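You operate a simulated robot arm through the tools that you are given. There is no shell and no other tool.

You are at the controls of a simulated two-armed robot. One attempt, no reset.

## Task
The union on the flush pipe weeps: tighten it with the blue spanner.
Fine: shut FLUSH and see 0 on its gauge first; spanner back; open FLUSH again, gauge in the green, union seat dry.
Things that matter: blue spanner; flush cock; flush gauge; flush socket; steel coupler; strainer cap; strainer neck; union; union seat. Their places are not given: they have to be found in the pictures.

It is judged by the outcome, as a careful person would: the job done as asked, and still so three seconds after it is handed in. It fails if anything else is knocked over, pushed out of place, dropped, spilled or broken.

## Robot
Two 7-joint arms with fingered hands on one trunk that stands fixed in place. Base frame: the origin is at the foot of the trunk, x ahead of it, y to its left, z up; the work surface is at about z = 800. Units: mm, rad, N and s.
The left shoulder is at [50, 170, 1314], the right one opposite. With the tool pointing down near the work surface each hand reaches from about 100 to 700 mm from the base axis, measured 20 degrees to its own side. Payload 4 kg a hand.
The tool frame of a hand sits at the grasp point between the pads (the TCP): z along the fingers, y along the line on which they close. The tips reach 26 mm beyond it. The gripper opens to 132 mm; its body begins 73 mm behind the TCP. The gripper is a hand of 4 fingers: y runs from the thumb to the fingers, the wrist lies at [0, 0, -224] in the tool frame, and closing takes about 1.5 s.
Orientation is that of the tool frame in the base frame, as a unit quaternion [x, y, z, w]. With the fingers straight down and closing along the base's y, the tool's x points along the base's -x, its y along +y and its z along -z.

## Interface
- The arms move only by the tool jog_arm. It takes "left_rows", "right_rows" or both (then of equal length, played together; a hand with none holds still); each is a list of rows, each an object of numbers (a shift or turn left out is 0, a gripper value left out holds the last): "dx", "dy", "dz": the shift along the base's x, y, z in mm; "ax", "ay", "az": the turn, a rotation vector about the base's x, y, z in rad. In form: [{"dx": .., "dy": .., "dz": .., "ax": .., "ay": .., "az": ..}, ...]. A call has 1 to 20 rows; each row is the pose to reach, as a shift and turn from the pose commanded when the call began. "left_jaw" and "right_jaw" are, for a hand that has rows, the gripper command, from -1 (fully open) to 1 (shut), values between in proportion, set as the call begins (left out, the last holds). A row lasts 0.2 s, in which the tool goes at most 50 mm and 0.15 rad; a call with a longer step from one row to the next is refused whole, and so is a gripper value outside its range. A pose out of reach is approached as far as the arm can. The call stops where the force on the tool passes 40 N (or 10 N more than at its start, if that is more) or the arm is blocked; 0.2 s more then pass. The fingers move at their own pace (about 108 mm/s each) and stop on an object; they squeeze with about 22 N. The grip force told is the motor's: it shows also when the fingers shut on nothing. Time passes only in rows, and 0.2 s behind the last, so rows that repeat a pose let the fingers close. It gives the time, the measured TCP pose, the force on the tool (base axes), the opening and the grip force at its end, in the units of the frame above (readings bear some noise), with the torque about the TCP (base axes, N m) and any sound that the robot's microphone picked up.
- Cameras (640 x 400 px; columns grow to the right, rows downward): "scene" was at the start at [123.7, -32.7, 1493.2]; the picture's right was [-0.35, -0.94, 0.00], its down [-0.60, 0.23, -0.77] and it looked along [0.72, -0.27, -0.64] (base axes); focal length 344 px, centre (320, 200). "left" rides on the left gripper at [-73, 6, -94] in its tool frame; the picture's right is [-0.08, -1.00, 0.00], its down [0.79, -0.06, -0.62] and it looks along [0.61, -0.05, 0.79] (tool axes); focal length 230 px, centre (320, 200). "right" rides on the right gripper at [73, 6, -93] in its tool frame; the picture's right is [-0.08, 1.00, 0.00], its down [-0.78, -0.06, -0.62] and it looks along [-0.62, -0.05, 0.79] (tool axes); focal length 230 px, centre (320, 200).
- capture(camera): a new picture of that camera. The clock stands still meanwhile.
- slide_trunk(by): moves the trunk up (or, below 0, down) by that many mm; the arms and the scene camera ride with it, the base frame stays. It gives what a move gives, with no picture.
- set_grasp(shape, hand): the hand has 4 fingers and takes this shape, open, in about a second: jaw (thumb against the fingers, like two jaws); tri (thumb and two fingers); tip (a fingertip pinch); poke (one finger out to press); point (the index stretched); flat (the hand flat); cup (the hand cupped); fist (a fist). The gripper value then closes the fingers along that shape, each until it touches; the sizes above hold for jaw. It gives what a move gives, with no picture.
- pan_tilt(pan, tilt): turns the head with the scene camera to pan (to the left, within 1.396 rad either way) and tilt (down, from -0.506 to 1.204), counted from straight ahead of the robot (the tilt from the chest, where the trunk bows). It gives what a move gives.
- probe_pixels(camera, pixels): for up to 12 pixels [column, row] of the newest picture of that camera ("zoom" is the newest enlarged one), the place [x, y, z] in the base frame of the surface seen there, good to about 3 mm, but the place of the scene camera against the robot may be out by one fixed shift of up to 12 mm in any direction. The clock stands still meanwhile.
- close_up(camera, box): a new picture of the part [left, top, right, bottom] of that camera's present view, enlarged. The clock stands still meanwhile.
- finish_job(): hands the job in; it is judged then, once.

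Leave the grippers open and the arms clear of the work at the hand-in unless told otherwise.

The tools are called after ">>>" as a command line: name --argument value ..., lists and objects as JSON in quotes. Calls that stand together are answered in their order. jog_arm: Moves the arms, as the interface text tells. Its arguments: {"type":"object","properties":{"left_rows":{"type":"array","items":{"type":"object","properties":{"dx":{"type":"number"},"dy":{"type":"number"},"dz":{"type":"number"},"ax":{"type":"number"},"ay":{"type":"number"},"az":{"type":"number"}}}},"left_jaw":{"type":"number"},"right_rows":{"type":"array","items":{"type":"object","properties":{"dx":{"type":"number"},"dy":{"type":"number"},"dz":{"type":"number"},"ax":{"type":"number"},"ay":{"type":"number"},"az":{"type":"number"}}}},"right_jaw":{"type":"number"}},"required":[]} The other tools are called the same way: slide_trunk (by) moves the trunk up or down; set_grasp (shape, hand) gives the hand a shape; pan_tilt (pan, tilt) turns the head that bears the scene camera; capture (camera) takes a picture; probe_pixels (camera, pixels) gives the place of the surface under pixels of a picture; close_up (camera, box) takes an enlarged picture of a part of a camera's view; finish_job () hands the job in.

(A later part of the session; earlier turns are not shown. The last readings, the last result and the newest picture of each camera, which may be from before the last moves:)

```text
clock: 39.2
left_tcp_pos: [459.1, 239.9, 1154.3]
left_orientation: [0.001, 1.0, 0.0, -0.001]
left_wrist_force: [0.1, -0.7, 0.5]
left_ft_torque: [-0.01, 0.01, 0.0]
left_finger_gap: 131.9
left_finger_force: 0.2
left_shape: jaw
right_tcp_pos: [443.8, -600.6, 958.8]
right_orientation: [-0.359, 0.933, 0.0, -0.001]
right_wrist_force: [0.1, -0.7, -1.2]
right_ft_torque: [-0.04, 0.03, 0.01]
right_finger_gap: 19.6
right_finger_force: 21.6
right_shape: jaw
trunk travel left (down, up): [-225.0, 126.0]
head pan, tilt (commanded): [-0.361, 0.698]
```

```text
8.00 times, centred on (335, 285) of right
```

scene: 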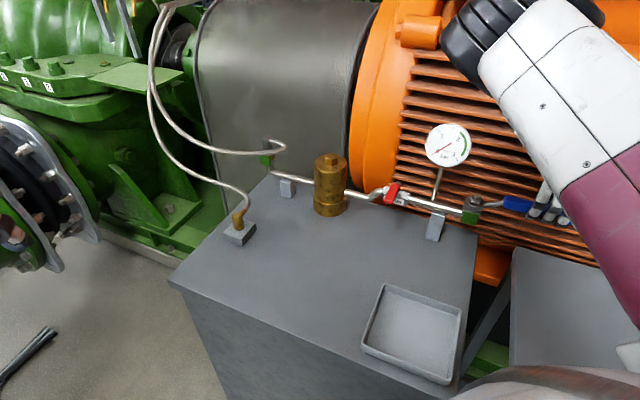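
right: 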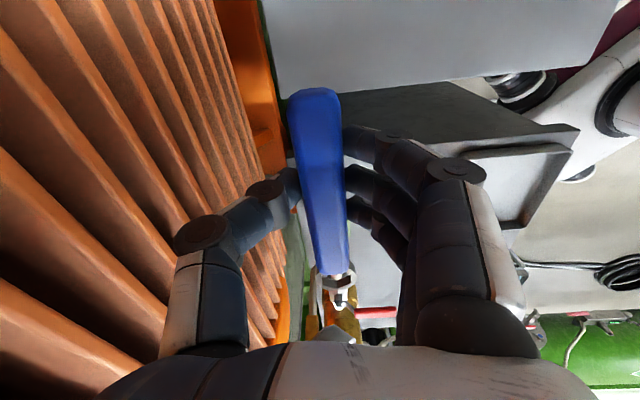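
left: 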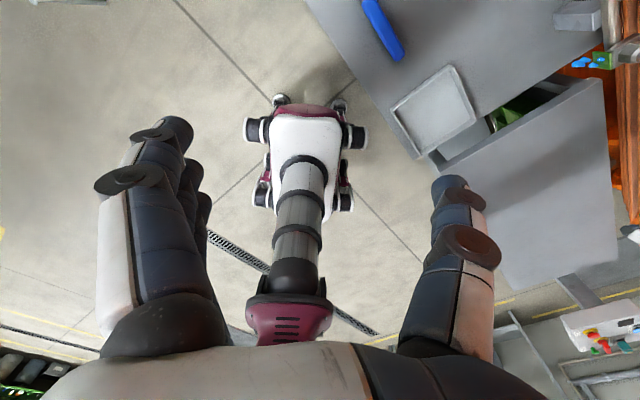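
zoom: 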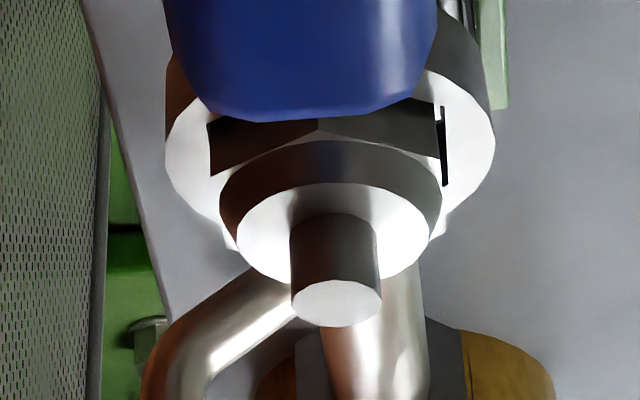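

The spanner is fully seated on the hex with no side load. Now I tighten: clockwise from above about the nut (531,-516), first 0.15 rad in small steps.

>>> jog_arm --right_rows '[{"dx": -2.5, "dy": 2.65, "az": -0.03}, {"dx": -4.93, "dy": 5.38, "az": -0.06}, {"dx": -7.27, "dy": 8.18, "az": -0.09}, {"dx": -9.52, "dy": 11.05, "az": -0.12}, {"dx": -11.69, "dy": 13.98, "az": -0.15}]'

>>> close_up --camera "scene" --box '[460, 184, 504, 214]'

>>> close_up --camera "right" --box '[300, 260, 370, 310]'

```text
clock: 40.4
left_tcp_pos: [459.4, 238.4, 1153.3]
left_orientation: [0.0, 1.0, 0.0, 0.0]
left_wrist_force: [0.2, -0.4, 0.0]
left_ft_torque: [-0.01, 0.0, 0.03]
left_finger_gap: 132.2
left_finger_force: 0.0
left_shape: jaw
right_tcp_pos: [433.7, -586.0, 959.3]
right_orientation: [-0.287, 0.958, 0.0, -0.001]
right_wrist_force: [3.4, 1.1, -2.1]
right_ft_torque: [-0.03, -0.02, -0.03]
right_finger_gap: 19.6
right_finger_force: 22.5
right_shape: jaw
trunk travel left (down, up): [-225.0, 126.0]
head pan, tilt (commanded): [-0.361, 0.698]
```

```text
13.33 times, centred on (482, 199) of scene
```

zoom: 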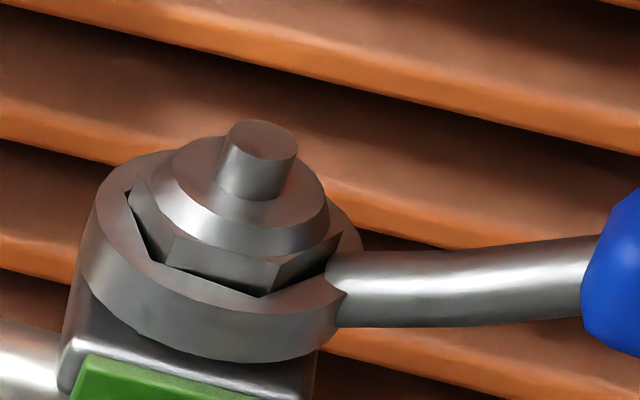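

```text
8.00 times, centred on (335, 285) of right
```

zoom: 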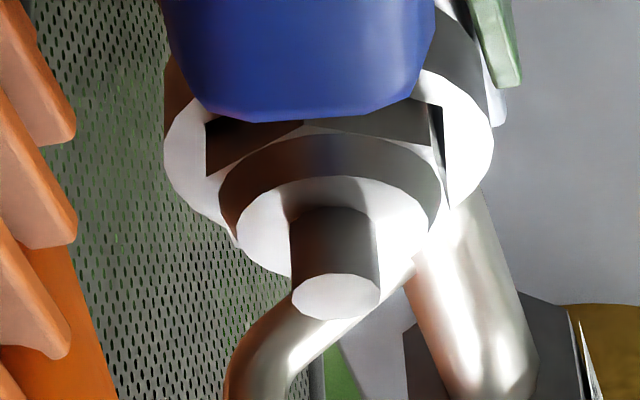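

Play is taken up (about 8°) and contact has just begun (3.6 N). I continue clockwise another 0.24 rad.

>>> jog_arm --right_rows '[{"dx": -2.08, "dy": 3.0, "az": -0.03}, {"dx": -4.07, "dy": 6.06, "az": -0.06}, {"dx": -5.96, "dy": 9.18, "az": -0.09}, {"dx": -7.77, "dy": 12.35, "az": -0.12}, {"dx": -9.47, "dy": 15.57, "az": -0.15}, {"dx": -11.08, "dy": 18.85, "az": -0.18}, {"dx": -12.59, "dy": 22.17, "az": -0.21}, {"dx": -14.0, "dy": 25.54, "az": -0.24}]'

>>> close_up --camera "scene" --box '[460, 184, 504, 214]'

>>> close_up --camera "right" --box '[300, 260, 370, 310]'

```text
clock: 42.2
left_tcp_pos: [459.2, 239.1, 1153.6]
left_orientation: [0.0, 1.0, 0.0, 0.0]
left_wrist_force: [-0.2, -0.3, -0.9]
left_ft_torque: [-0.02, 0.01, 0.01]
left_finger_gap: 132.0
left_finger_force: 0.0
left_shape: jaw
right_tcp_pos: [418.4, -560.8, 959.5]
right_orientation: [-0.17, 0.985, 0.0, 0.0]
right_wrist_force: [3.9, -0.5, -2.6]
right_ft_torque: [-0.03, -0.07, 0.02]
right_finger_gap: 19.6
right_finger_force: 21.8
right_shape: jaw
trunk travel left (down, up): [-225.0, 126.0]
head pan, tilt (commanded): [-0.361, 0.698]
```

```text
13.33 times, centred on (482, 199) of scene
```

zoom: 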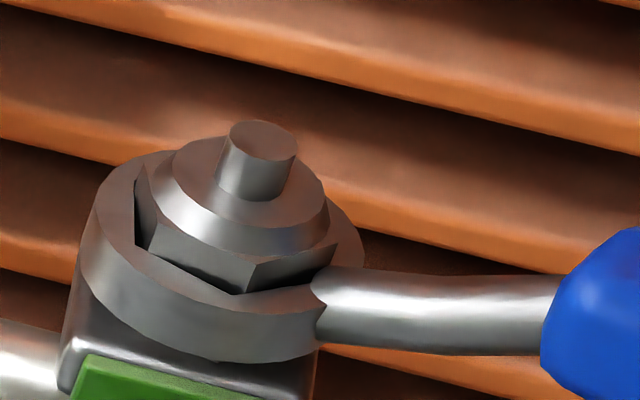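

```text
8.00 times, centred on (335, 285) of right
```

zoom: 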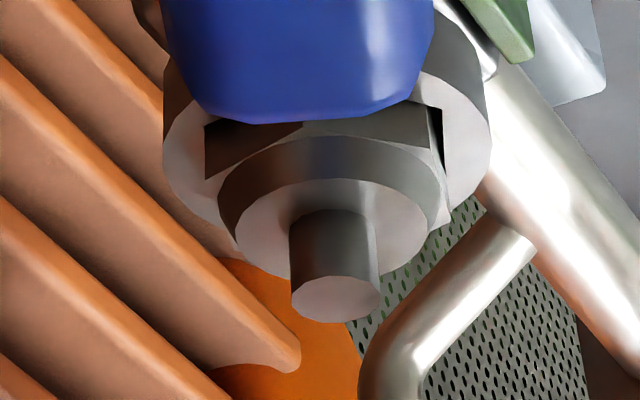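

The nut now turns with the spanner (its corner keeps its place relative to the ring), force still ~4 N. I go on clockwise by another 0.32 rad, watching for it to bind.

>>> jog_arm --right_rows '[{"dx": -1.72, "dy": 4.55, "az": -0.04}, {"dx": -3.26, "dy": 9.17, "az": -0.08}, {"dx": -4.61, "dy": 13.84, "az": -0.12}, {"dx": -5.77, "dy": 18.56, "az": -0.16}, {"dx": -6.75, "dy": 23.33, "az": -0.2}, {"dx": -7.53, "dy": 28.13, "az": -0.24}, {"dx": -8.12, "dy": 32.96, "az": -0.28}, {"dx": -8.51, "dy": 37.81, "az": -0.32}]'

>>> close_up --camera "scene" --box '[460, 184, 504, 214]'

>>> close_up --camera "right" --box '[300, 260, 370, 310]'

```text
clock: 44.0
left_tcp_pos: [458.8, 238.0, 1152.1]
left_orientation: [-0.001, 1.0, 0.0, 0.0]
left_wrist_force: [-0.8, 0.6, 0.3]
left_ft_torque: [0.01, -0.04, 0.0]
left_finger_gap: 132.2
left_finger_force: 0.1
left_shape: jaw
right_tcp_pos: [411.4, -523.7, 960.2]
right_orientation: [-0.011, 1.0, 0.0, 0.0]
right_wrist_force: [-0.3, -3.2, -1.8]
right_ft_torque: [-0.06, 0.01, -0.02]
right_finger_gap: 19.8
right_finger_force: 22.0
right_shape: jaw
trunk travel left (down, up): [-225.0, 126.0]
head pan, tilt (commanded): [-0.361, 0.698]
```

```text
13.33 times, centred on (482, 199) of scene
```

zoom: 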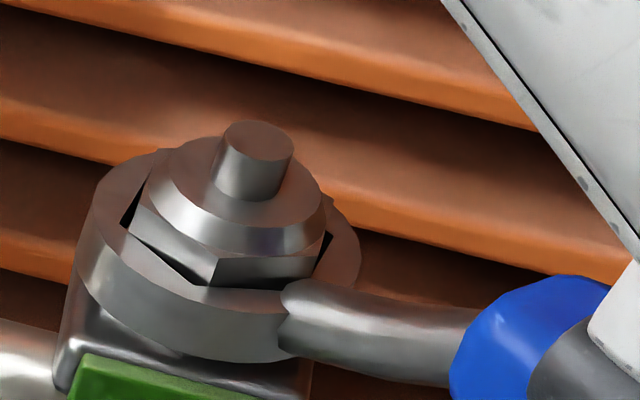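

```text
8.00 times, centred on (335, 285) of right
```

zoom: 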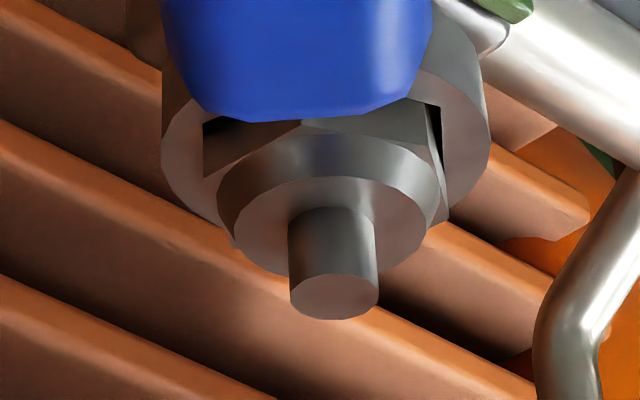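

The nut has turned ~32°, still only friction (3 N). I keep going clockwise another 0.32 rad.

>>> jog_arm --right_rows '[{"dx": -0.2, "dy": 4.86, "az": -0.04}, {"dx": -0.21, "dy": 9.73, "az": -0.08}, {"dx": -0.02, "dy": 14.59, "az": -0.12}, {"dx": 0.36, "dy": 19.44, "az": -0.16}, {"dx": 0.94, "dy": 24.27, "az": -0.2}, {"dx": 1.7, "dy": 29.07, "az": -0.24}, {"dx": 2.66, "dy": 33.84, "az": -0.28}, {"dx": 3.81, "dy": 38.57, "az": -0.32}]'

>>> close_up --camera "right" --box '[300, 260, 370, 310]'

>>> capture --camera "scene"

```text
clock: 45.8
left_tcp_pos: [458.7, 236.3, 1154.0]
left_orientation: [0.0, 1.0, 0.001, 0.0]
left_wrist_force: [1.0, 0.6, -1.2]
left_ft_torque: [0.03, 0.0, -0.01]
left_finger_gap: 132.3
left_finger_force: 0.1
left_shape: jaw
right_tcp_pos: [414.2, -487.8, 960.8]
right_orientation: [0.149, 0.989, 0.0, -0.001]
right_wrist_force: [-6.9, -20.7, -0.1]
right_ft_torque: [-0.52, 0.21, 0.16]
right_finger_gap: 19.6
right_finger_force: 22.2
right_shape: jaw
trunk travel left (down, up): [-225.0, 126.0]
head pan, tilt (commanded): [-0.361, 0.698]
```

```text
8.00 times, centred on (335, 285) of right
```

zoom: 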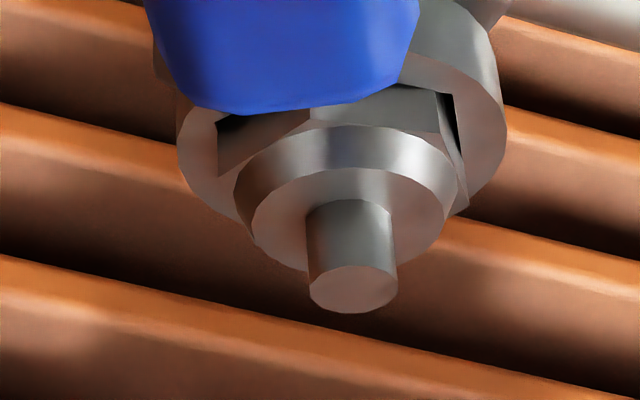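

```text
taken
```

scene: 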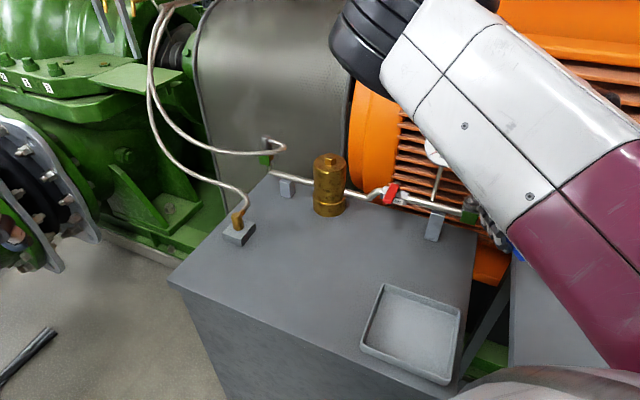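

Resistance is rising: about 22 N at 120 mm (2.6 N·m), so the union is pinching up. I turn a little further (0.08 rad) to see if it is firm.

>>> jog_arm --right_rows '[{"dx": 0.65, "dy": 2.35, "az": -0.02}, {"dx": 1.34, "dy": 4.68, "az": -0.04}, {"dx": 2.08, "dy": 7.0, "az": -0.06}, {"dx": 2.86, "dy": 9.3, "az": -0.08}]'

>>> close_up --camera "right" --box '[300, 260, 370, 310]'

>>> capture --camera "right"

```text
clock: 46.8
left_tcp_pos: [459.6, 236.9, 1152.5]
left_orientation: [0.0, 1.0, 0.001, 0.0]
left_wrist_force: [-0.7, -0.3, 0.6]
left_ft_torque: [0.02, 0.0, -0.02]
left_finger_gap: 132.1
left_finger_force: 0.1
left_shape: jaw
right_tcp_pos: [417.0, -479.8, 959.7]
right_orientation: [0.189, 0.982, -0.001, 0.0]
right_wrist_force: [-0.9, -30.4, 3.0]
right_ft_torque: [-0.68, 0.11, 0.36]
right_finger_gap: 19.9
right_finger_force: 21.8
right_shape: jaw
trunk travel left (down, up): [-225.0, 126.0]
head pan, tilt (commanded): [-0.361, 0.698]
```

```text
8.00 times, centred on (335, 285) of right
```

zoom: 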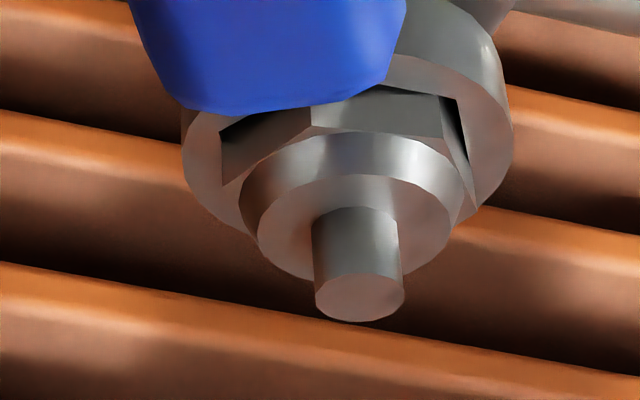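

```text
taken
```

right: 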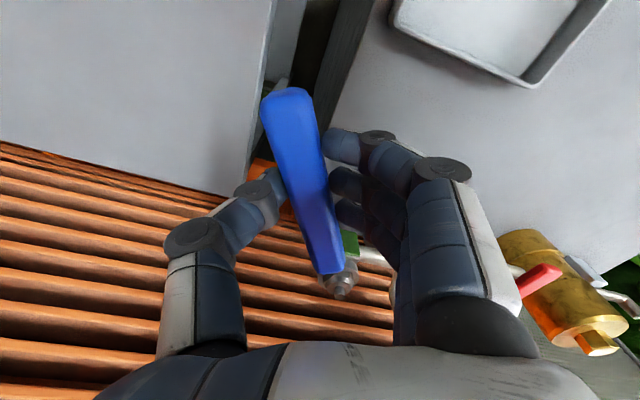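

Force is now 30 N (≈3.6 N·m) and the handle is bearing hard on the thumb. One more small pull of 0.06 rad to make sure it is firm; the move will stop by itself near 40 N.

>>> jog_arm --right_rows '[{"dx": 0.83, "dy": 2.29, "az": -0.02}, {"dx": 1.71, "dy": 4.56, "az": -0.04}, {"dx": 2.63, "dy": 6.81, "az": -0.06}]'

>>> capture --camera "right"

>>> close_up --camera "right" --box '[300, 260, 370, 310]'

```text
clock: 47.6
left_tcp_pos: [458.4, 235.9, 1154.3]
left_orientation: [0.0, 1.0, 0.001, 0.0]
left_wrist_force: [-0.9, -0.5, 0.0]
left_ft_torque: [-0.03, 0.0, 0.01]
left_finger_gap: 131.9
left_finger_force: 0.2
left_shape: jaw
right_tcp_pos: [419.0, -473.1, 959.4]
right_orientation: [0.218, 0.976, -0.002, 0.0]
right_wrist_force: [-1.1, -34.8, 4.3]
right_ft_torque: [-0.72, 0.1, 0.4]
right_finger_gap: 20.7
right_finger_force: 22.2
right_shape: jaw
trunk travel left (down, up): [-225.0, 126.0]
head pan, tilt (commanded): [-0.361, 0.698]
```

```text
taken
```

right: 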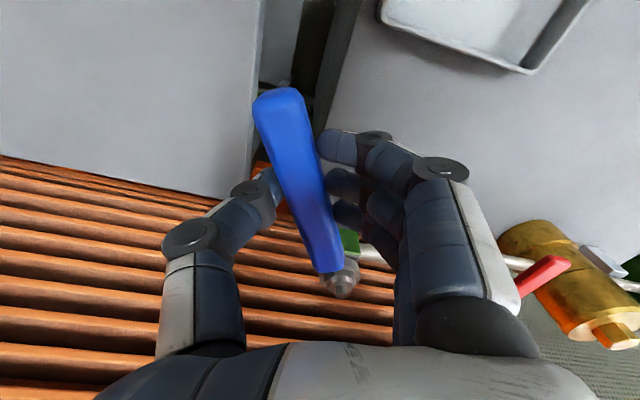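

```text
8.00 times, centred on (335, 285) of right
```

zoom: 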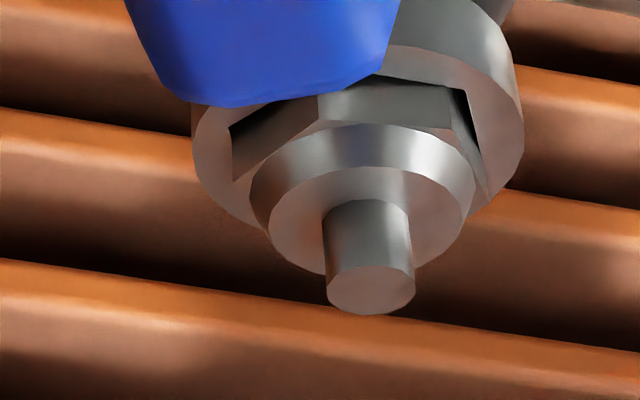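

Now 35 N (≈4.2 N·m); the nut has turned about 50° and is stiff. One last small tangential pull without extra yaw, then I'll unload and check the nut stays.

>>> jog_arm --right_rows '[{"dx": 0.8, "dy": 2.4}, {"dx": 1.5, "dy": 4.8}]'

>>> close_up --camera "right" --box '[250, 60, 390, 310]'

>>> close_up --camera "right" --box '[300, 260, 370, 310]'

```text
clock: 48.2
left_tcp_pos: [458.7, 236.0, 1154.3]
left_orientation: [0.0, 1.0, 0.002, 0.001]
left_wrist_force: [-0.5, 0.0, 0.3]
left_ft_torque: [-0.01, -0.03, 0.01]
left_finger_gap: 131.7
left_finger_force: 0.0
left_shape: jaw
right_tcp_pos: [420.5, -469.7, 959.1]
right_orientation: [0.218, 0.976, -0.003, 0.0]
right_wrist_force: [-4.9, -37.9, 5.0]
right_ft_torque: [-0.8, 0.12, 0.33]
right_finger_gap: 21.2
right_finger_force: 22.1
right_shape: jaw
trunk travel left (down, up): [-225.0, 126.0]
head pan, tilt (commanded): [-0.361, 0.698]
```

```text
1.60 times, centred on (320, 185) of right
```

zoom: 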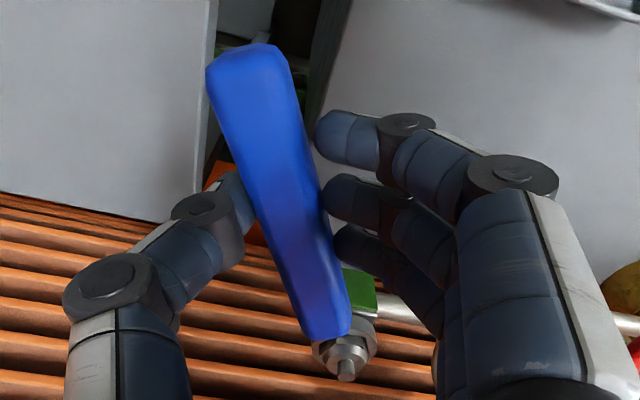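

```text
8.00 times, centred on (335, 285) of right
```

zoom: 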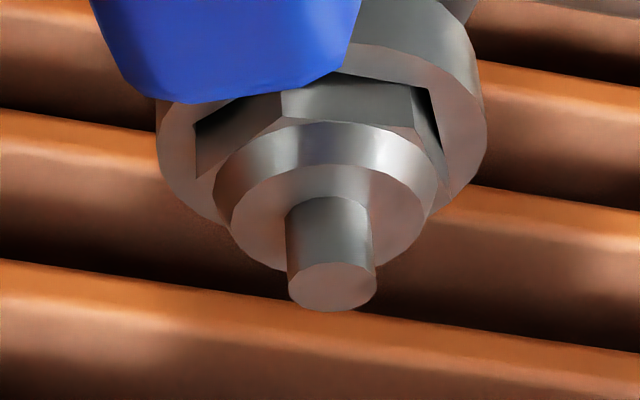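

38 N (≈4.6 N·m) and it hardly moves any more: tight. I now swing the handle back to unload it and centre the ring in its play around the hex.

>>> jog_arm --right_rows '[{"dx": -1.6, "dy": -5.4, "az": 0.04}, {"dx": -3.3, "dy": -10.9, "az": 0.08}, {"dx": -5, "dy": -16, "az": 0.12}, {"dx": -6.5, "dy": -21, "az": 0.16}, {"dx": -7.3, "dy": -25.5, "az": 0.19}, {"dx": -8, "dy": -29.3, "az": 0.22}]'

>>> capture --camera "right"

>>> close_up --camera "right" --box '[300, 260, 370, 310]'

>>> close_up --camera "scene" --box '[460, 184, 504, 214]'

```text
clock: 49.6
left_tcp_pos: [458.9, 237.5, 1153.8]
left_orientation: [-0.001, 1.0, -0.001, 0.001]
left_wrist_force: [0.3, 0.3, -0.4]
left_ft_torque: [0.04, 0.02, -0.04]
left_finger_gap: 131.9
left_finger_force: 0.1
left_shape: jaw
right_tcp_pos: [412.8, -493.4, 959.1]
right_orientation: [0.108, 0.994, 0.001, -0.001]
right_wrist_force: [-4.2, -12.4, 4.4]
right_ft_torque: [-0.16, 0.04, -0.01]
right_finger_gap: 19.4
right_finger_force: 21.5
right_shape: jaw
trunk travel left (down, up): [-225.0, 126.0]
head pan, tilt (commanded): [-0.361, 0.698]
```

```text
taken
```

right: 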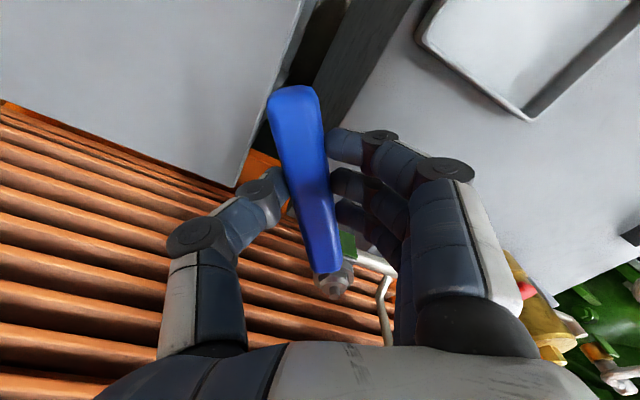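

```text
8.00 times, centred on (335, 285) of right
```

zoom: 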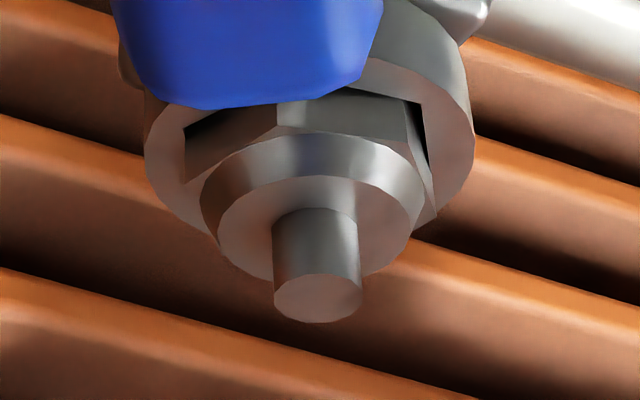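

```text
13.33 times, centred on (482, 199) of scene
```

zoom: 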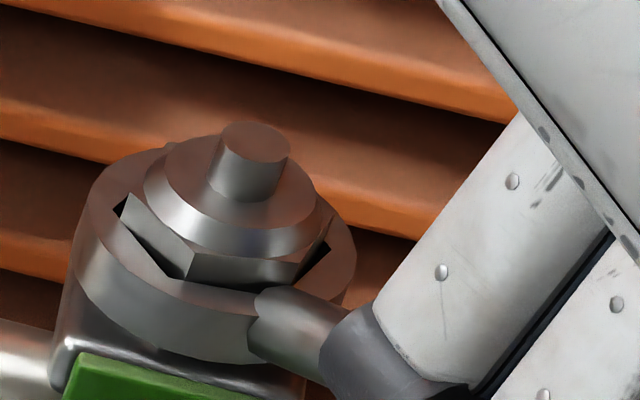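

The nut springs back a little as I unload (still 12 N on it). I keep easing back in small steps until the force is gone.

>>> jog_arm --right_rows '[{"dx": -1, "dy": -4.2, "az": 0.034}, {"dx": -1.8, "dy": -8.4, "az": 0.069}, {"dx": -2.4, "dy": -12.5, "az": 0.103}, {"dx": -2.4, "dy": -12.5, "az": 0.103}]'

>>> capture --camera "right"

>>> close_up --camera "right" --box '[300, 260, 370, 310]'

>>> close_up --camera "scene" --box '[460, 184, 504, 214]'

```text
clock: 50.6
left_tcp_pos: [458.2, 239.4, 1153.7]
left_orientation: [0.0, 1.0, 0.0, 0.0]
left_wrist_force: [0.5, 0.3, 0.1]
left_ft_torque: [0.0, -0.01, -0.02]
left_finger_gap: 131.8
left_finger_force: 0.0
left_shape: jaw
right_tcp_pos: [411.1, -506.4, 959.0]
right_orientation: [0.056, 0.998, 0.001, 0.0]
right_wrist_force: [-1.9, -2.8, 1.7]
right_ft_torque: [0.13, 0.0, -0.1]
right_finger_gap: 18.6
right_finger_force: 22.3
right_shape: jaw
trunk travel left (down, up): [-225.0, 126.0]
head pan, tilt (commanded): [-0.361, 0.698]
```

```text
taken
```

right: 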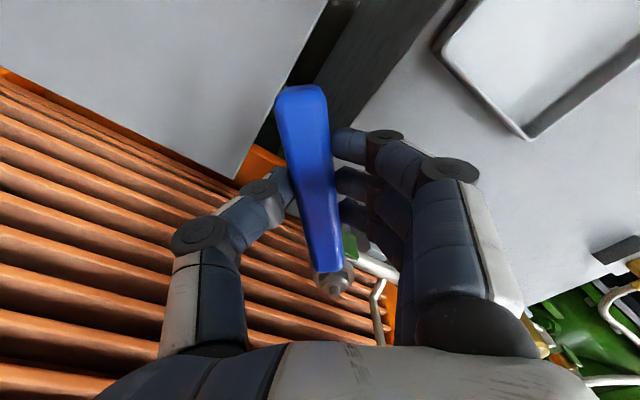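

```text
8.00 times, centred on (335, 285) of right
```

zoom: 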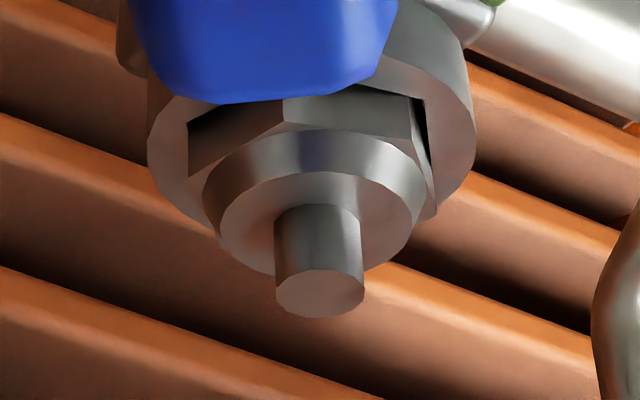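

```text
13.33 times, centred on (482, 199) of scene
```

zoom: 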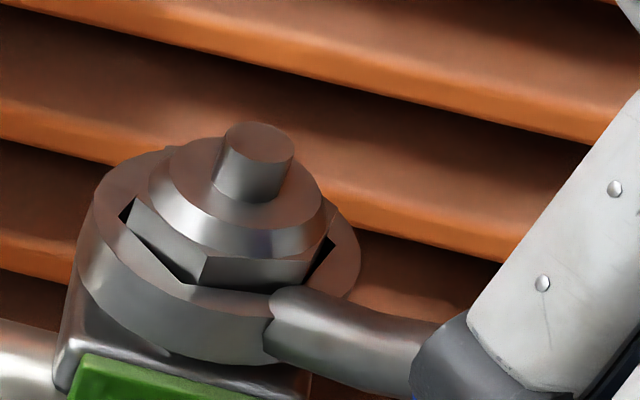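

Force is almost gone (3 N); the handle is still at the tight-side edge of the play. I ease back 9° more to the middle of the play, so nothing binds when lifting.

>>> jog_arm --right_rows '[{"dx": -0.3, "dy": -4.8, "az": 0.04}, {"dx": -0.4, "dy": -9.6, "az": 0.08}, {"dx": -0.3, "dy": -14.4, "az": 0.12}, {"dx": -0.16, "dy": -18, "az": 0.15}, {"dx": -0.16, "dy": -18, "az": 0.15}]'

>>> capture --camera "right"

>>> close_up --camera "right" --box '[300, 260, 370, 310]'

>>> close_up --camera "scene" --box '[460, 184, 504, 214]'

```text
clock: 51.8
left_tcp_pos: [458.7, 237.8, 1154.7]
left_orientation: [0.0, 1.0, 0.0, 0.0]
left_wrist_force: [-1.3, 0.0, 0.5]
left_ft_torque: [0.01, -0.01, -0.01]
left_finger_gap: 131.9
left_finger_force: 0.1
left_shape: jaw
right_tcp_pos: [410.9, -523.0, 959.3]
right_orientation: [-0.017, 1.0, 0.0, -0.001]
right_wrist_force: [0.9, -0.7, -1.8]
right_ft_torque: [0.0, 0.04, -0.11]
right_finger_gap: 18.9
right_finger_force: 22.0
right_shape: jaw
trunk travel left (down, up): [-225.0, 126.0]
head pan, tilt (commanded): [-0.361, 0.698]
```

```text
taken
```

right: 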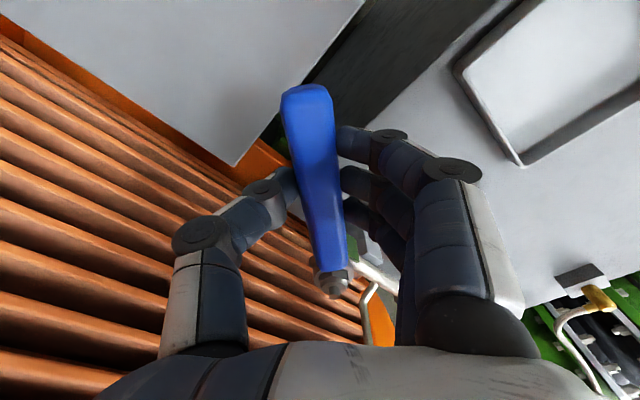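

```text
8.00 times, centred on (335, 285) of right
```

zoom: 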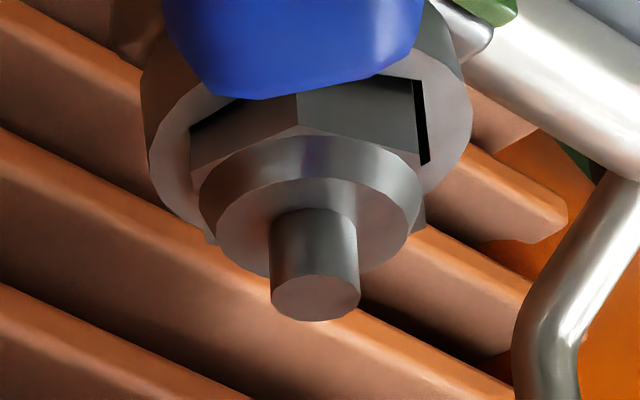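

```text
13.33 times, centred on (482, 199) of scene
```

zoom: 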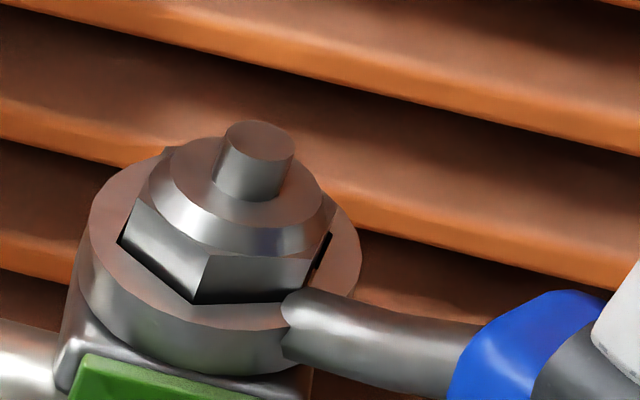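

The nut stayed put (corner unchanged) and the ring sits free in its play. I lift the spanner straight up off the nut.

>>> jog_arm --right_rows '[{"dz": 4}, {"dz": 9}, {"dz": 15}, {"dz": 22}, {"dz": 32}, {"dz": 45}, {"dz": 60}]'

>>> capture --camera "scene"

>>> close_up --camera "scene" --box '[440, 140, 530, 230]'

>>> capture --camera "right"

```text
clock: 53.4
left_tcp_pos: [459.9, 238.9, 1154.1]
left_orientation: [0.0, 1.0, 0.0, 0.002]
left_wrist_force: [0.6, -0.7, 0.2]
left_ft_torque: [0.02, -0.02, 0.0]
left_finger_gap: 132.1
left_finger_force: 0.1
left_shape: jaw
right_tcp_pos: [408.7, -524.3, 1020.9]
right_orientation: [-0.017, 1.0, -0.001, 0.0]
right_wrist_force: [-0.1, 0.4, -0.6]
right_ft_torque: [-0.02, 0.01, 0.0]
right_finger_gap: 12.0
right_finger_force: 22.2
right_shape: jaw
trunk travel left (down, up): [-225.0, 126.0]
head pan, tilt (commanded): [-0.361, 0.698]
```

```text
taken
```

scene: 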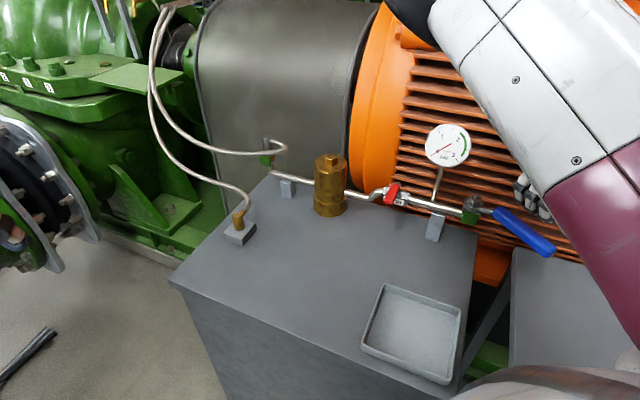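

```text
4.44 times, centred on (485, 185) of scene
```

zoom: 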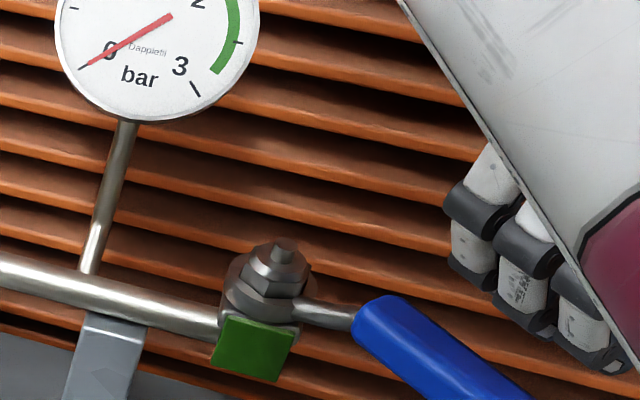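

```text
taken
```

right: 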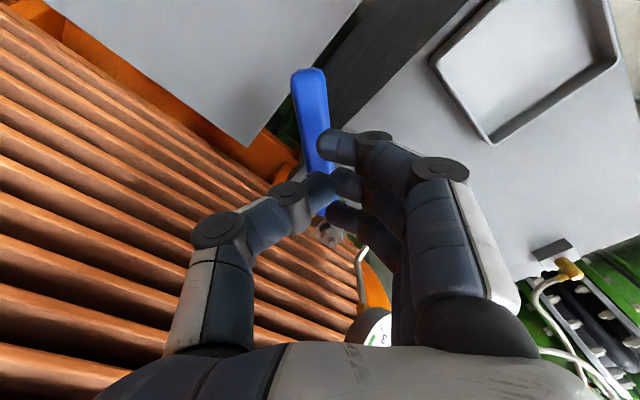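

The handle slipped out of the fingers as I lifted; the spanner is still hanging on the nut, with its handle drooping. I look closely at it before re-gripping.

>>> close_up --camera "scene" --box '[450, 185, 570, 265]'

>>> probe_pixels --camera "zoom" --pixels '[[245, 115], [290, 145], [340, 165], [400, 220], [460, 265], [520, 320], [125, 60], [150, 105], [105, 110], [180, 90], [130, 90], [330, 195]]'

>>> close_up --camera "right" --box '[270, 50, 380, 260]'

```text
5.00 times, centred on (510, 225) of scene
```

zoom: 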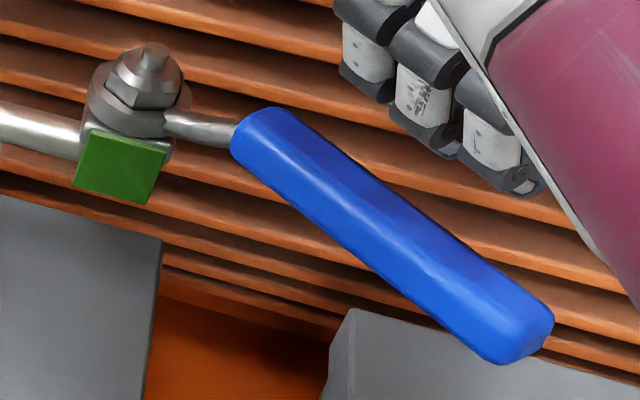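

```text
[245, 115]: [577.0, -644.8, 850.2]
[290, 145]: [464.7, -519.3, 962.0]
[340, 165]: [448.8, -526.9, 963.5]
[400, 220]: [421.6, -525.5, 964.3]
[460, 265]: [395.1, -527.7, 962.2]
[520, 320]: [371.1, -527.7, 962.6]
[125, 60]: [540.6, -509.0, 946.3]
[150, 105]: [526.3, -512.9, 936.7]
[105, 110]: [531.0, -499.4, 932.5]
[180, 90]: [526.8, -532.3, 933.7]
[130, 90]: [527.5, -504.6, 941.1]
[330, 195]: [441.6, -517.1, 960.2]
```

```text
1.90 times, centred on (325, 155) of right
```

zoom: 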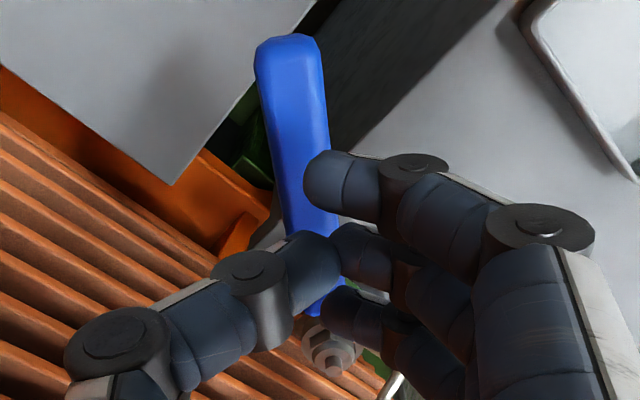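

The handle is level at scene z≈963 (≈955 true), azimuth ≈185°, ring still seated low on the nut: stable. I open the fingers (they're above the handle) and measure the handle with the right camera.

>>> jog_arm --right_rows '[{"dx": 0}, {"dx": 0}, {"dx": 0}, {"dx": 0}, {"dx": 0}]' --right_jaw -1

>>> capture --camera "right"

>>> probe_pixels --camera "right" --pixels '[[310, 80], [312, 100], [315, 120], [318, 140], [321, 160], [325, 185], [328, 205], [332, 232], [300, 110], [328, 110]]'

```text
clock: 54.6
left_tcp_pos: [460.1, 239.8, 1154.4]
left_orientation: [0.0, 1.0, 0.0, 0.0]
left_wrist_force: [-0.4, 0.1, -0.4]
left_ft_torque: [0.0, 0.05, 0.01]
left_finger_gap: 131.8
left_finger_force: 0.0
left_shape: jaw
right_tcp_pos: [410.8, -524.2, 1019.5]
right_orientation: [-0.017, 1.0, 0.0, -0.001]
right_wrist_force: [-0.6, 0.2, -0.7]
right_ft_torque: [-0.03, 0.01, -0.02]
right_finger_gap: 132.1
right_finger_force: 0.1
right_shape: jaw
trunk travel left (down, up): [-225.0, 126.0]
head pan, tilt (commanded): [-0.361, 0.698]
```

```text
taken
```

right: 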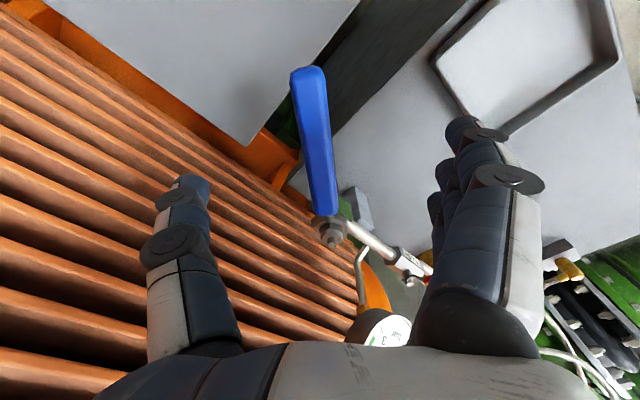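

```text
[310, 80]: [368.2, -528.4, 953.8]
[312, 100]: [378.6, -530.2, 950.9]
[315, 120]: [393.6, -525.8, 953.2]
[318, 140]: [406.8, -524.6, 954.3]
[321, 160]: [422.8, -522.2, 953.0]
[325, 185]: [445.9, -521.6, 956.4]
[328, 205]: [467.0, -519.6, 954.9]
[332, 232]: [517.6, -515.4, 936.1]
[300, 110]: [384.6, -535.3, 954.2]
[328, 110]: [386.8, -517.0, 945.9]
```

The handle top is at z≈954, axis ≈942.5, right under the hand. I align yaw (+2.6°), go down to TCP z≈951 for a deeper grip than before, and close.

>>> jog_arm --right_rows '[{"dz": -15, "az": 0.02}, {"dz": -30, "az": 0.045}, {"dz": -45, "az": 0.045, "dy": 0.5}, {"dz": -58, "az": 0.045, "dy": 0.5}, {"dz": -68, "az": 0.045, "dy": 0.5}, {"dz": -68, "az": 0.045, "dy": 0.5}]'

>>> capture --camera "right"

```text
clock: 56.0
left_tcp_pos: [458.4, 239.3, 1154.0]
left_orientation: [0.0, 1.0, 0.0, 0.0]
left_wrist_force: [-0.7, -0.1, -0.4]
left_ft_torque: [-0.02, 0.03, -0.02]
left_finger_gap: 132.0
left_finger_force: 0.1
left_shape: jaw
right_tcp_pos: [410.5, -522.1, 951.9]
right_orientation: [-0.04, 0.999, -0.001, -0.001]
right_wrist_force: [0.5, 0.5, -0.1]
right_ft_torque: [0.0, 0.04, 0.01]
right_finger_gap: 132.1
right_finger_force: 0.0
right_shape: jaw
trunk travel left (down, up): [-225.0, 126.0]
head pan, tilt (commanded): [-0.361, 0.698]
```

```text
taken
```

right: 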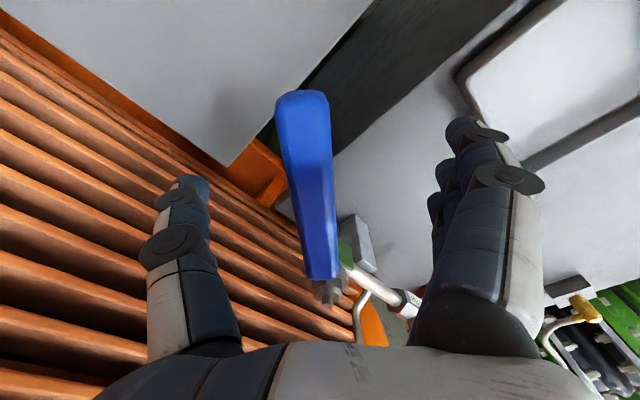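

The handle lies between thumb and fingers. I close the grip fully.

>>> jog_arm --right_rows '[{"dx": 0}, {"dx": 0}, {"dx": 0}, {"dx": 0}, {"dx": 0}, {"dx": 0}, {"dx": 0}, {"dx": 0}]' --right_jaw 1

>>> capture --camera "right"

>>> close_up --camera "right" --box '[290, 260, 370, 320]'

>>> close_up --camera "scene" --box '[450, 185, 520, 230]'

```text
clock: 57.8
left_tcp_pos: [459.3, 239.4, 1152.8]
left_orientation: [0.0, 1.0, 0.0, 0.0]
left_wrist_force: [0.6, 0.6, 0.0]
left_ft_torque: [0.01, -0.02, -0.01]
left_finger_gap: 131.9
left_finger_force: 0.0
left_shape: jaw
right_tcp_pos: [410.2, -522.4, 952.4]
right_orientation: [-0.04, 0.999, 0.0, -0.001]
right_wrist_force: [-0.5, 0.5, -0.2]
right_ft_torque: [0.02, 0.03, 0.02]
right_finger_gap: 18.8
right_finger_force: 21.8
right_shape: jaw
trunk travel left (down, up): [-225.0, 126.0]
head pan, tilt (commanded): [-0.361, 0.698]
```

```text
taken
```

right: 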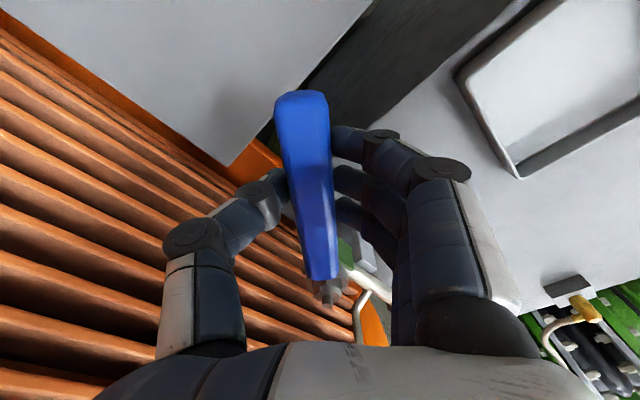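

```text
6.67 times, centred on (330, 290) of right
```

zoom: 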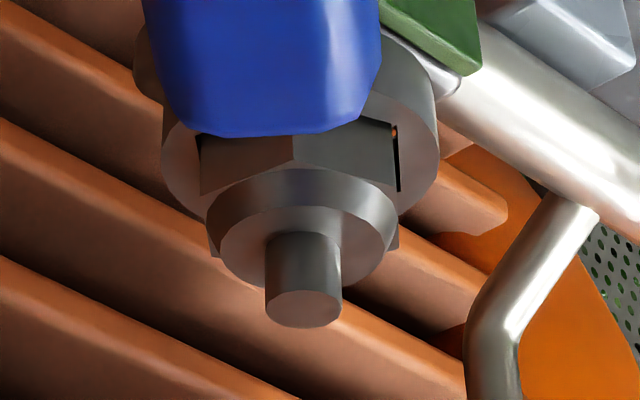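

```text
8.89 times, centred on (485, 208) of scene
```

zoom: 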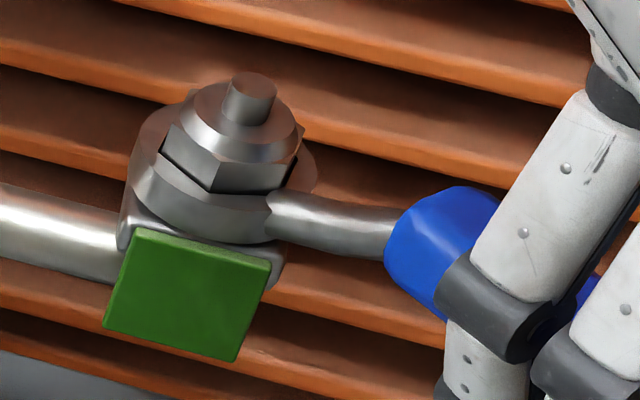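

Gripped (18.8 mm, 21.8 N) with no side load. I lift just 6 mm and read the force, to see whether the ring binds.

>>> jog_arm --right_rows '[{"dz": 2}, {"dz": 4}, {"dz": 6}]'

>>> close_up --camera "scene" --box '[450, 185, 520, 230]'

>>> close_up --camera "right" --box '[290, 260, 370, 320]'

```text
clock: 58.6
left_tcp_pos: [460.3, 237.4, 1153.1]
left_orientation: [0.0, 1.0, 0.0, 0.0]
left_wrist_force: [0.3, 0.5, 0.1]
left_ft_torque: [0.02, 0.02, -0.02]
left_finger_gap: 131.6
left_finger_force: 0.0
left_shape: jaw
right_tcp_pos: [410.4, -522.9, 957.1]
right_orientation: [-0.04, 0.999, 0.002, -0.002]
right_wrist_force: [0.8, 0.7, -4.9]
right_ft_torque: [0.03, 0.13, -0.03]
right_finger_gap: 18.6
right_finger_force: 22.2
right_shape: jaw
trunk travel left (down, up): [-225.0, 126.0]
head pan, tilt (commanded): [-0.361, 0.698]
```

```text
8.89 times, centred on (485, 208) of scene
```

zoom: 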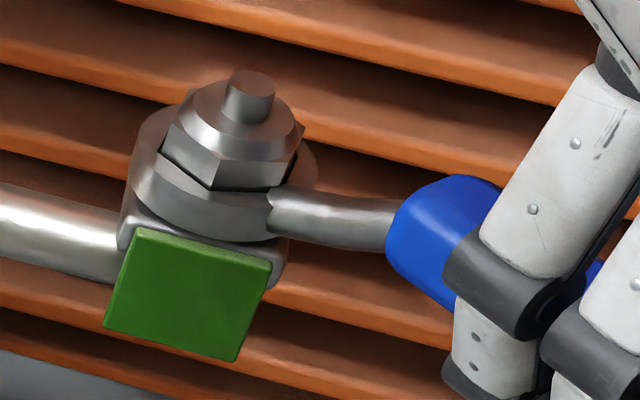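

```text
6.67 times, centred on (330, 290) of right
```

zoom: 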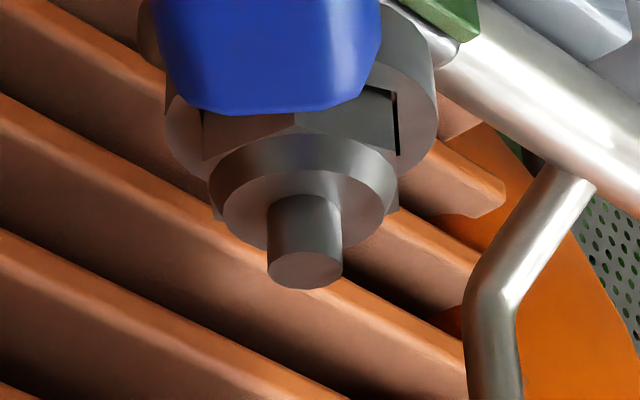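

Force is only -5 N but the ring hasn't risen: pulling on the long handle cocks the ring on the hex. I look at how the handle sits in the fingers now.

>>> capture --camera "right"

>>> probe_pixels --camera "right" --pixels '[[303, 110], [306, 140], [310, 170], [315, 210], [319, 245], [321, 265], [300, 95]]'

```text
taken
```

right: 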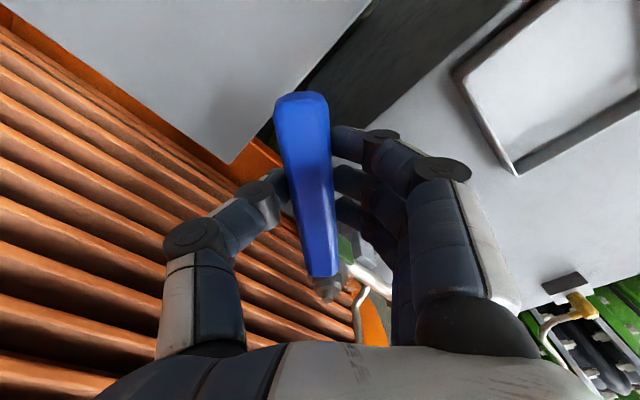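

```text
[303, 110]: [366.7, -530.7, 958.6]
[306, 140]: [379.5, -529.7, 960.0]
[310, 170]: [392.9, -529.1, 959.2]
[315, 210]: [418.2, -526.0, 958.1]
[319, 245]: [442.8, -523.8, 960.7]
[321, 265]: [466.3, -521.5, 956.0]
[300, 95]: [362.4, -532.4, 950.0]
```

The handle end has risen but the ring stayed: it's cocked about 2°. I pitch the hand nose-up (ring end up) by 0.045 rad to level the ring while rising only slightly.

>>> jog_arm --right_rows '[{"ax": 0.0012, "ay": -0.015}, {"ax": 0.0024, "ay": -0.03}, {"ax": 0.0036, "ay": -0.045, "dz": 0.5}, {"ax": 0.0036, "ay": -0.045, "dz": 1}]'

>>> capture --camera "right"

>>> probe_pixels --camera "right" --pixels '[[303, 110], [306, 140], [310, 170], [315, 210], [319, 245], [321, 265], [300, 95]]'

>>> close_up --camera "scene" --box '[450, 185, 520, 230]'

```text
clock: 59.6
left_tcp_pos: [459.4, 238.1, 1153.3]
left_orientation: [0.0, 1.0, 0.0, 0.001]
left_wrist_force: [0.7, 0.1, -0.1]
left_ft_torque: [0.01, -0.02, -0.01]
left_finger_gap: 131.9
left_finger_force: 0.2
left_shape: jaw
right_tcp_pos: [409.9, -523.7, 959.3]
right_orientation: [-0.04, 0.999, 0.001, 0.021]
right_wrist_force: [-1.2, 0.2, -0.3]
right_ft_torque: [0.04, 0.15, 0.06]
right_finger_gap: 18.7
right_finger_force: 22.5
right_shape: jaw
trunk travel left (down, up): [-225.0, 126.0]
head pan, tilt (commanded): [-0.361, 0.698]
```

```text
taken
```

right: 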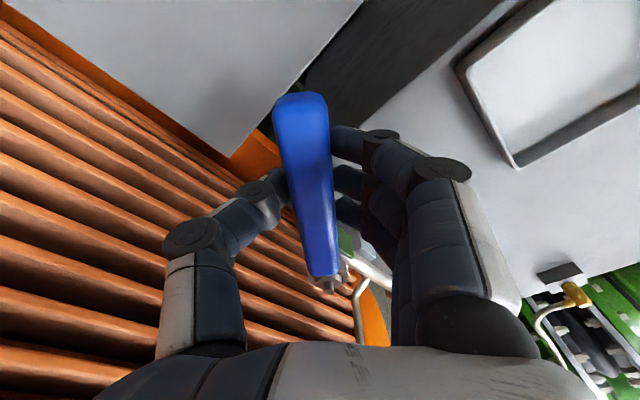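

```text
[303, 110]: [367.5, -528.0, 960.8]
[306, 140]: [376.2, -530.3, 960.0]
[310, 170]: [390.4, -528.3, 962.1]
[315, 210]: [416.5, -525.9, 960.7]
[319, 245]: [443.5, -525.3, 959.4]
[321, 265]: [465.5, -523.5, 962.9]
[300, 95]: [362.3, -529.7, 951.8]
```

```text
8.89 times, centred on (485, 208) of scene
```

zoom: 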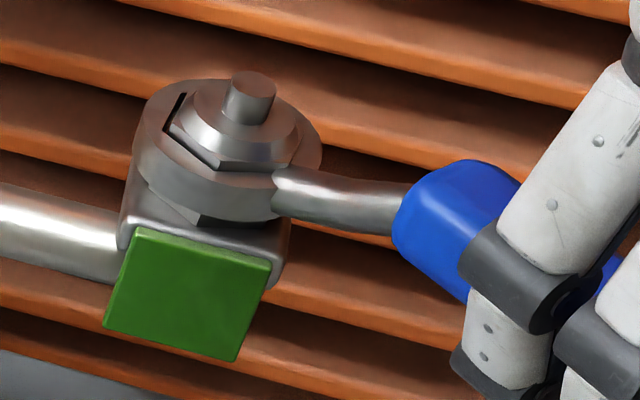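

The ring came up ~6 mm, now level and free (force ≈0). I continue in the same manner: rise a few mm with a touch of nose-up pitch.

>>> jog_arm --right_rows '[{"dz": 1.5, "ax": 0.0005, "ay": -0.006}, {"dz": 3, "ax": 0.001, "ay": -0.012}, {"dz": 4.5, "ax": 0.0014, "ay": -0.018}, {"dz": 6, "ax": 0.0019, "ay": -0.024}]'

>>> capture --camera "right"

>>> probe_pixels --camera "right" --pixels '[[303, 110], [306, 140], [310, 170], [315, 210], [319, 245], [321, 265]]'

>>> close_up --camera "scene" --box '[450, 185, 520, 230]'

```text
clock: 60.6
left_tcp_pos: [459.0, 238.5, 1151.7]
left_orientation: [0.0, 1.0, 0.0, 0.0]
left_wrist_force: [-0.8, 0.3, -0.1]
left_ft_torque: [-0.01, 0.0, -0.01]
left_finger_gap: 131.8
left_finger_force: 0.0
left_shape: jaw
right_tcp_pos: [409.8, -523.9, 965.4]
right_orientation: [-0.04, 0.999, 0.002, 0.034]
right_wrist_force: [-1.6, -0.7, -3.5]
right_ft_torque: [-0.02, 0.2, -0.02]
right_finger_gap: 19.0
right_finger_force: 22.6
right_shape: jaw
trunk travel left (down, up): [-225.0, 126.0]
head pan, tilt (commanded): [-0.361, 0.698]
```

```text
taken
```

right: 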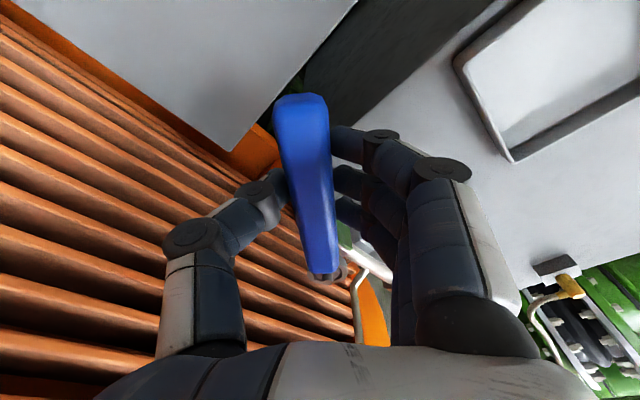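

```text
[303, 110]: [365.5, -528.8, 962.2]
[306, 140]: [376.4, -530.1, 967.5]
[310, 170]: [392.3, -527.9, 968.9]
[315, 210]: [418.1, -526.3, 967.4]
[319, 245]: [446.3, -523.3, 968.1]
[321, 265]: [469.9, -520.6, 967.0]
```

```text
8.89 times, centred on (485, 208) of scene
```

zoom: 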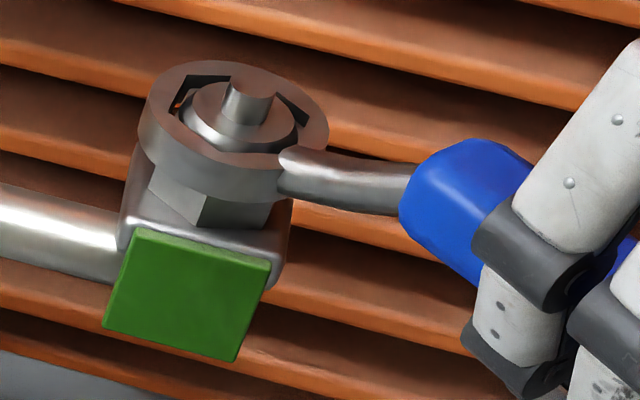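

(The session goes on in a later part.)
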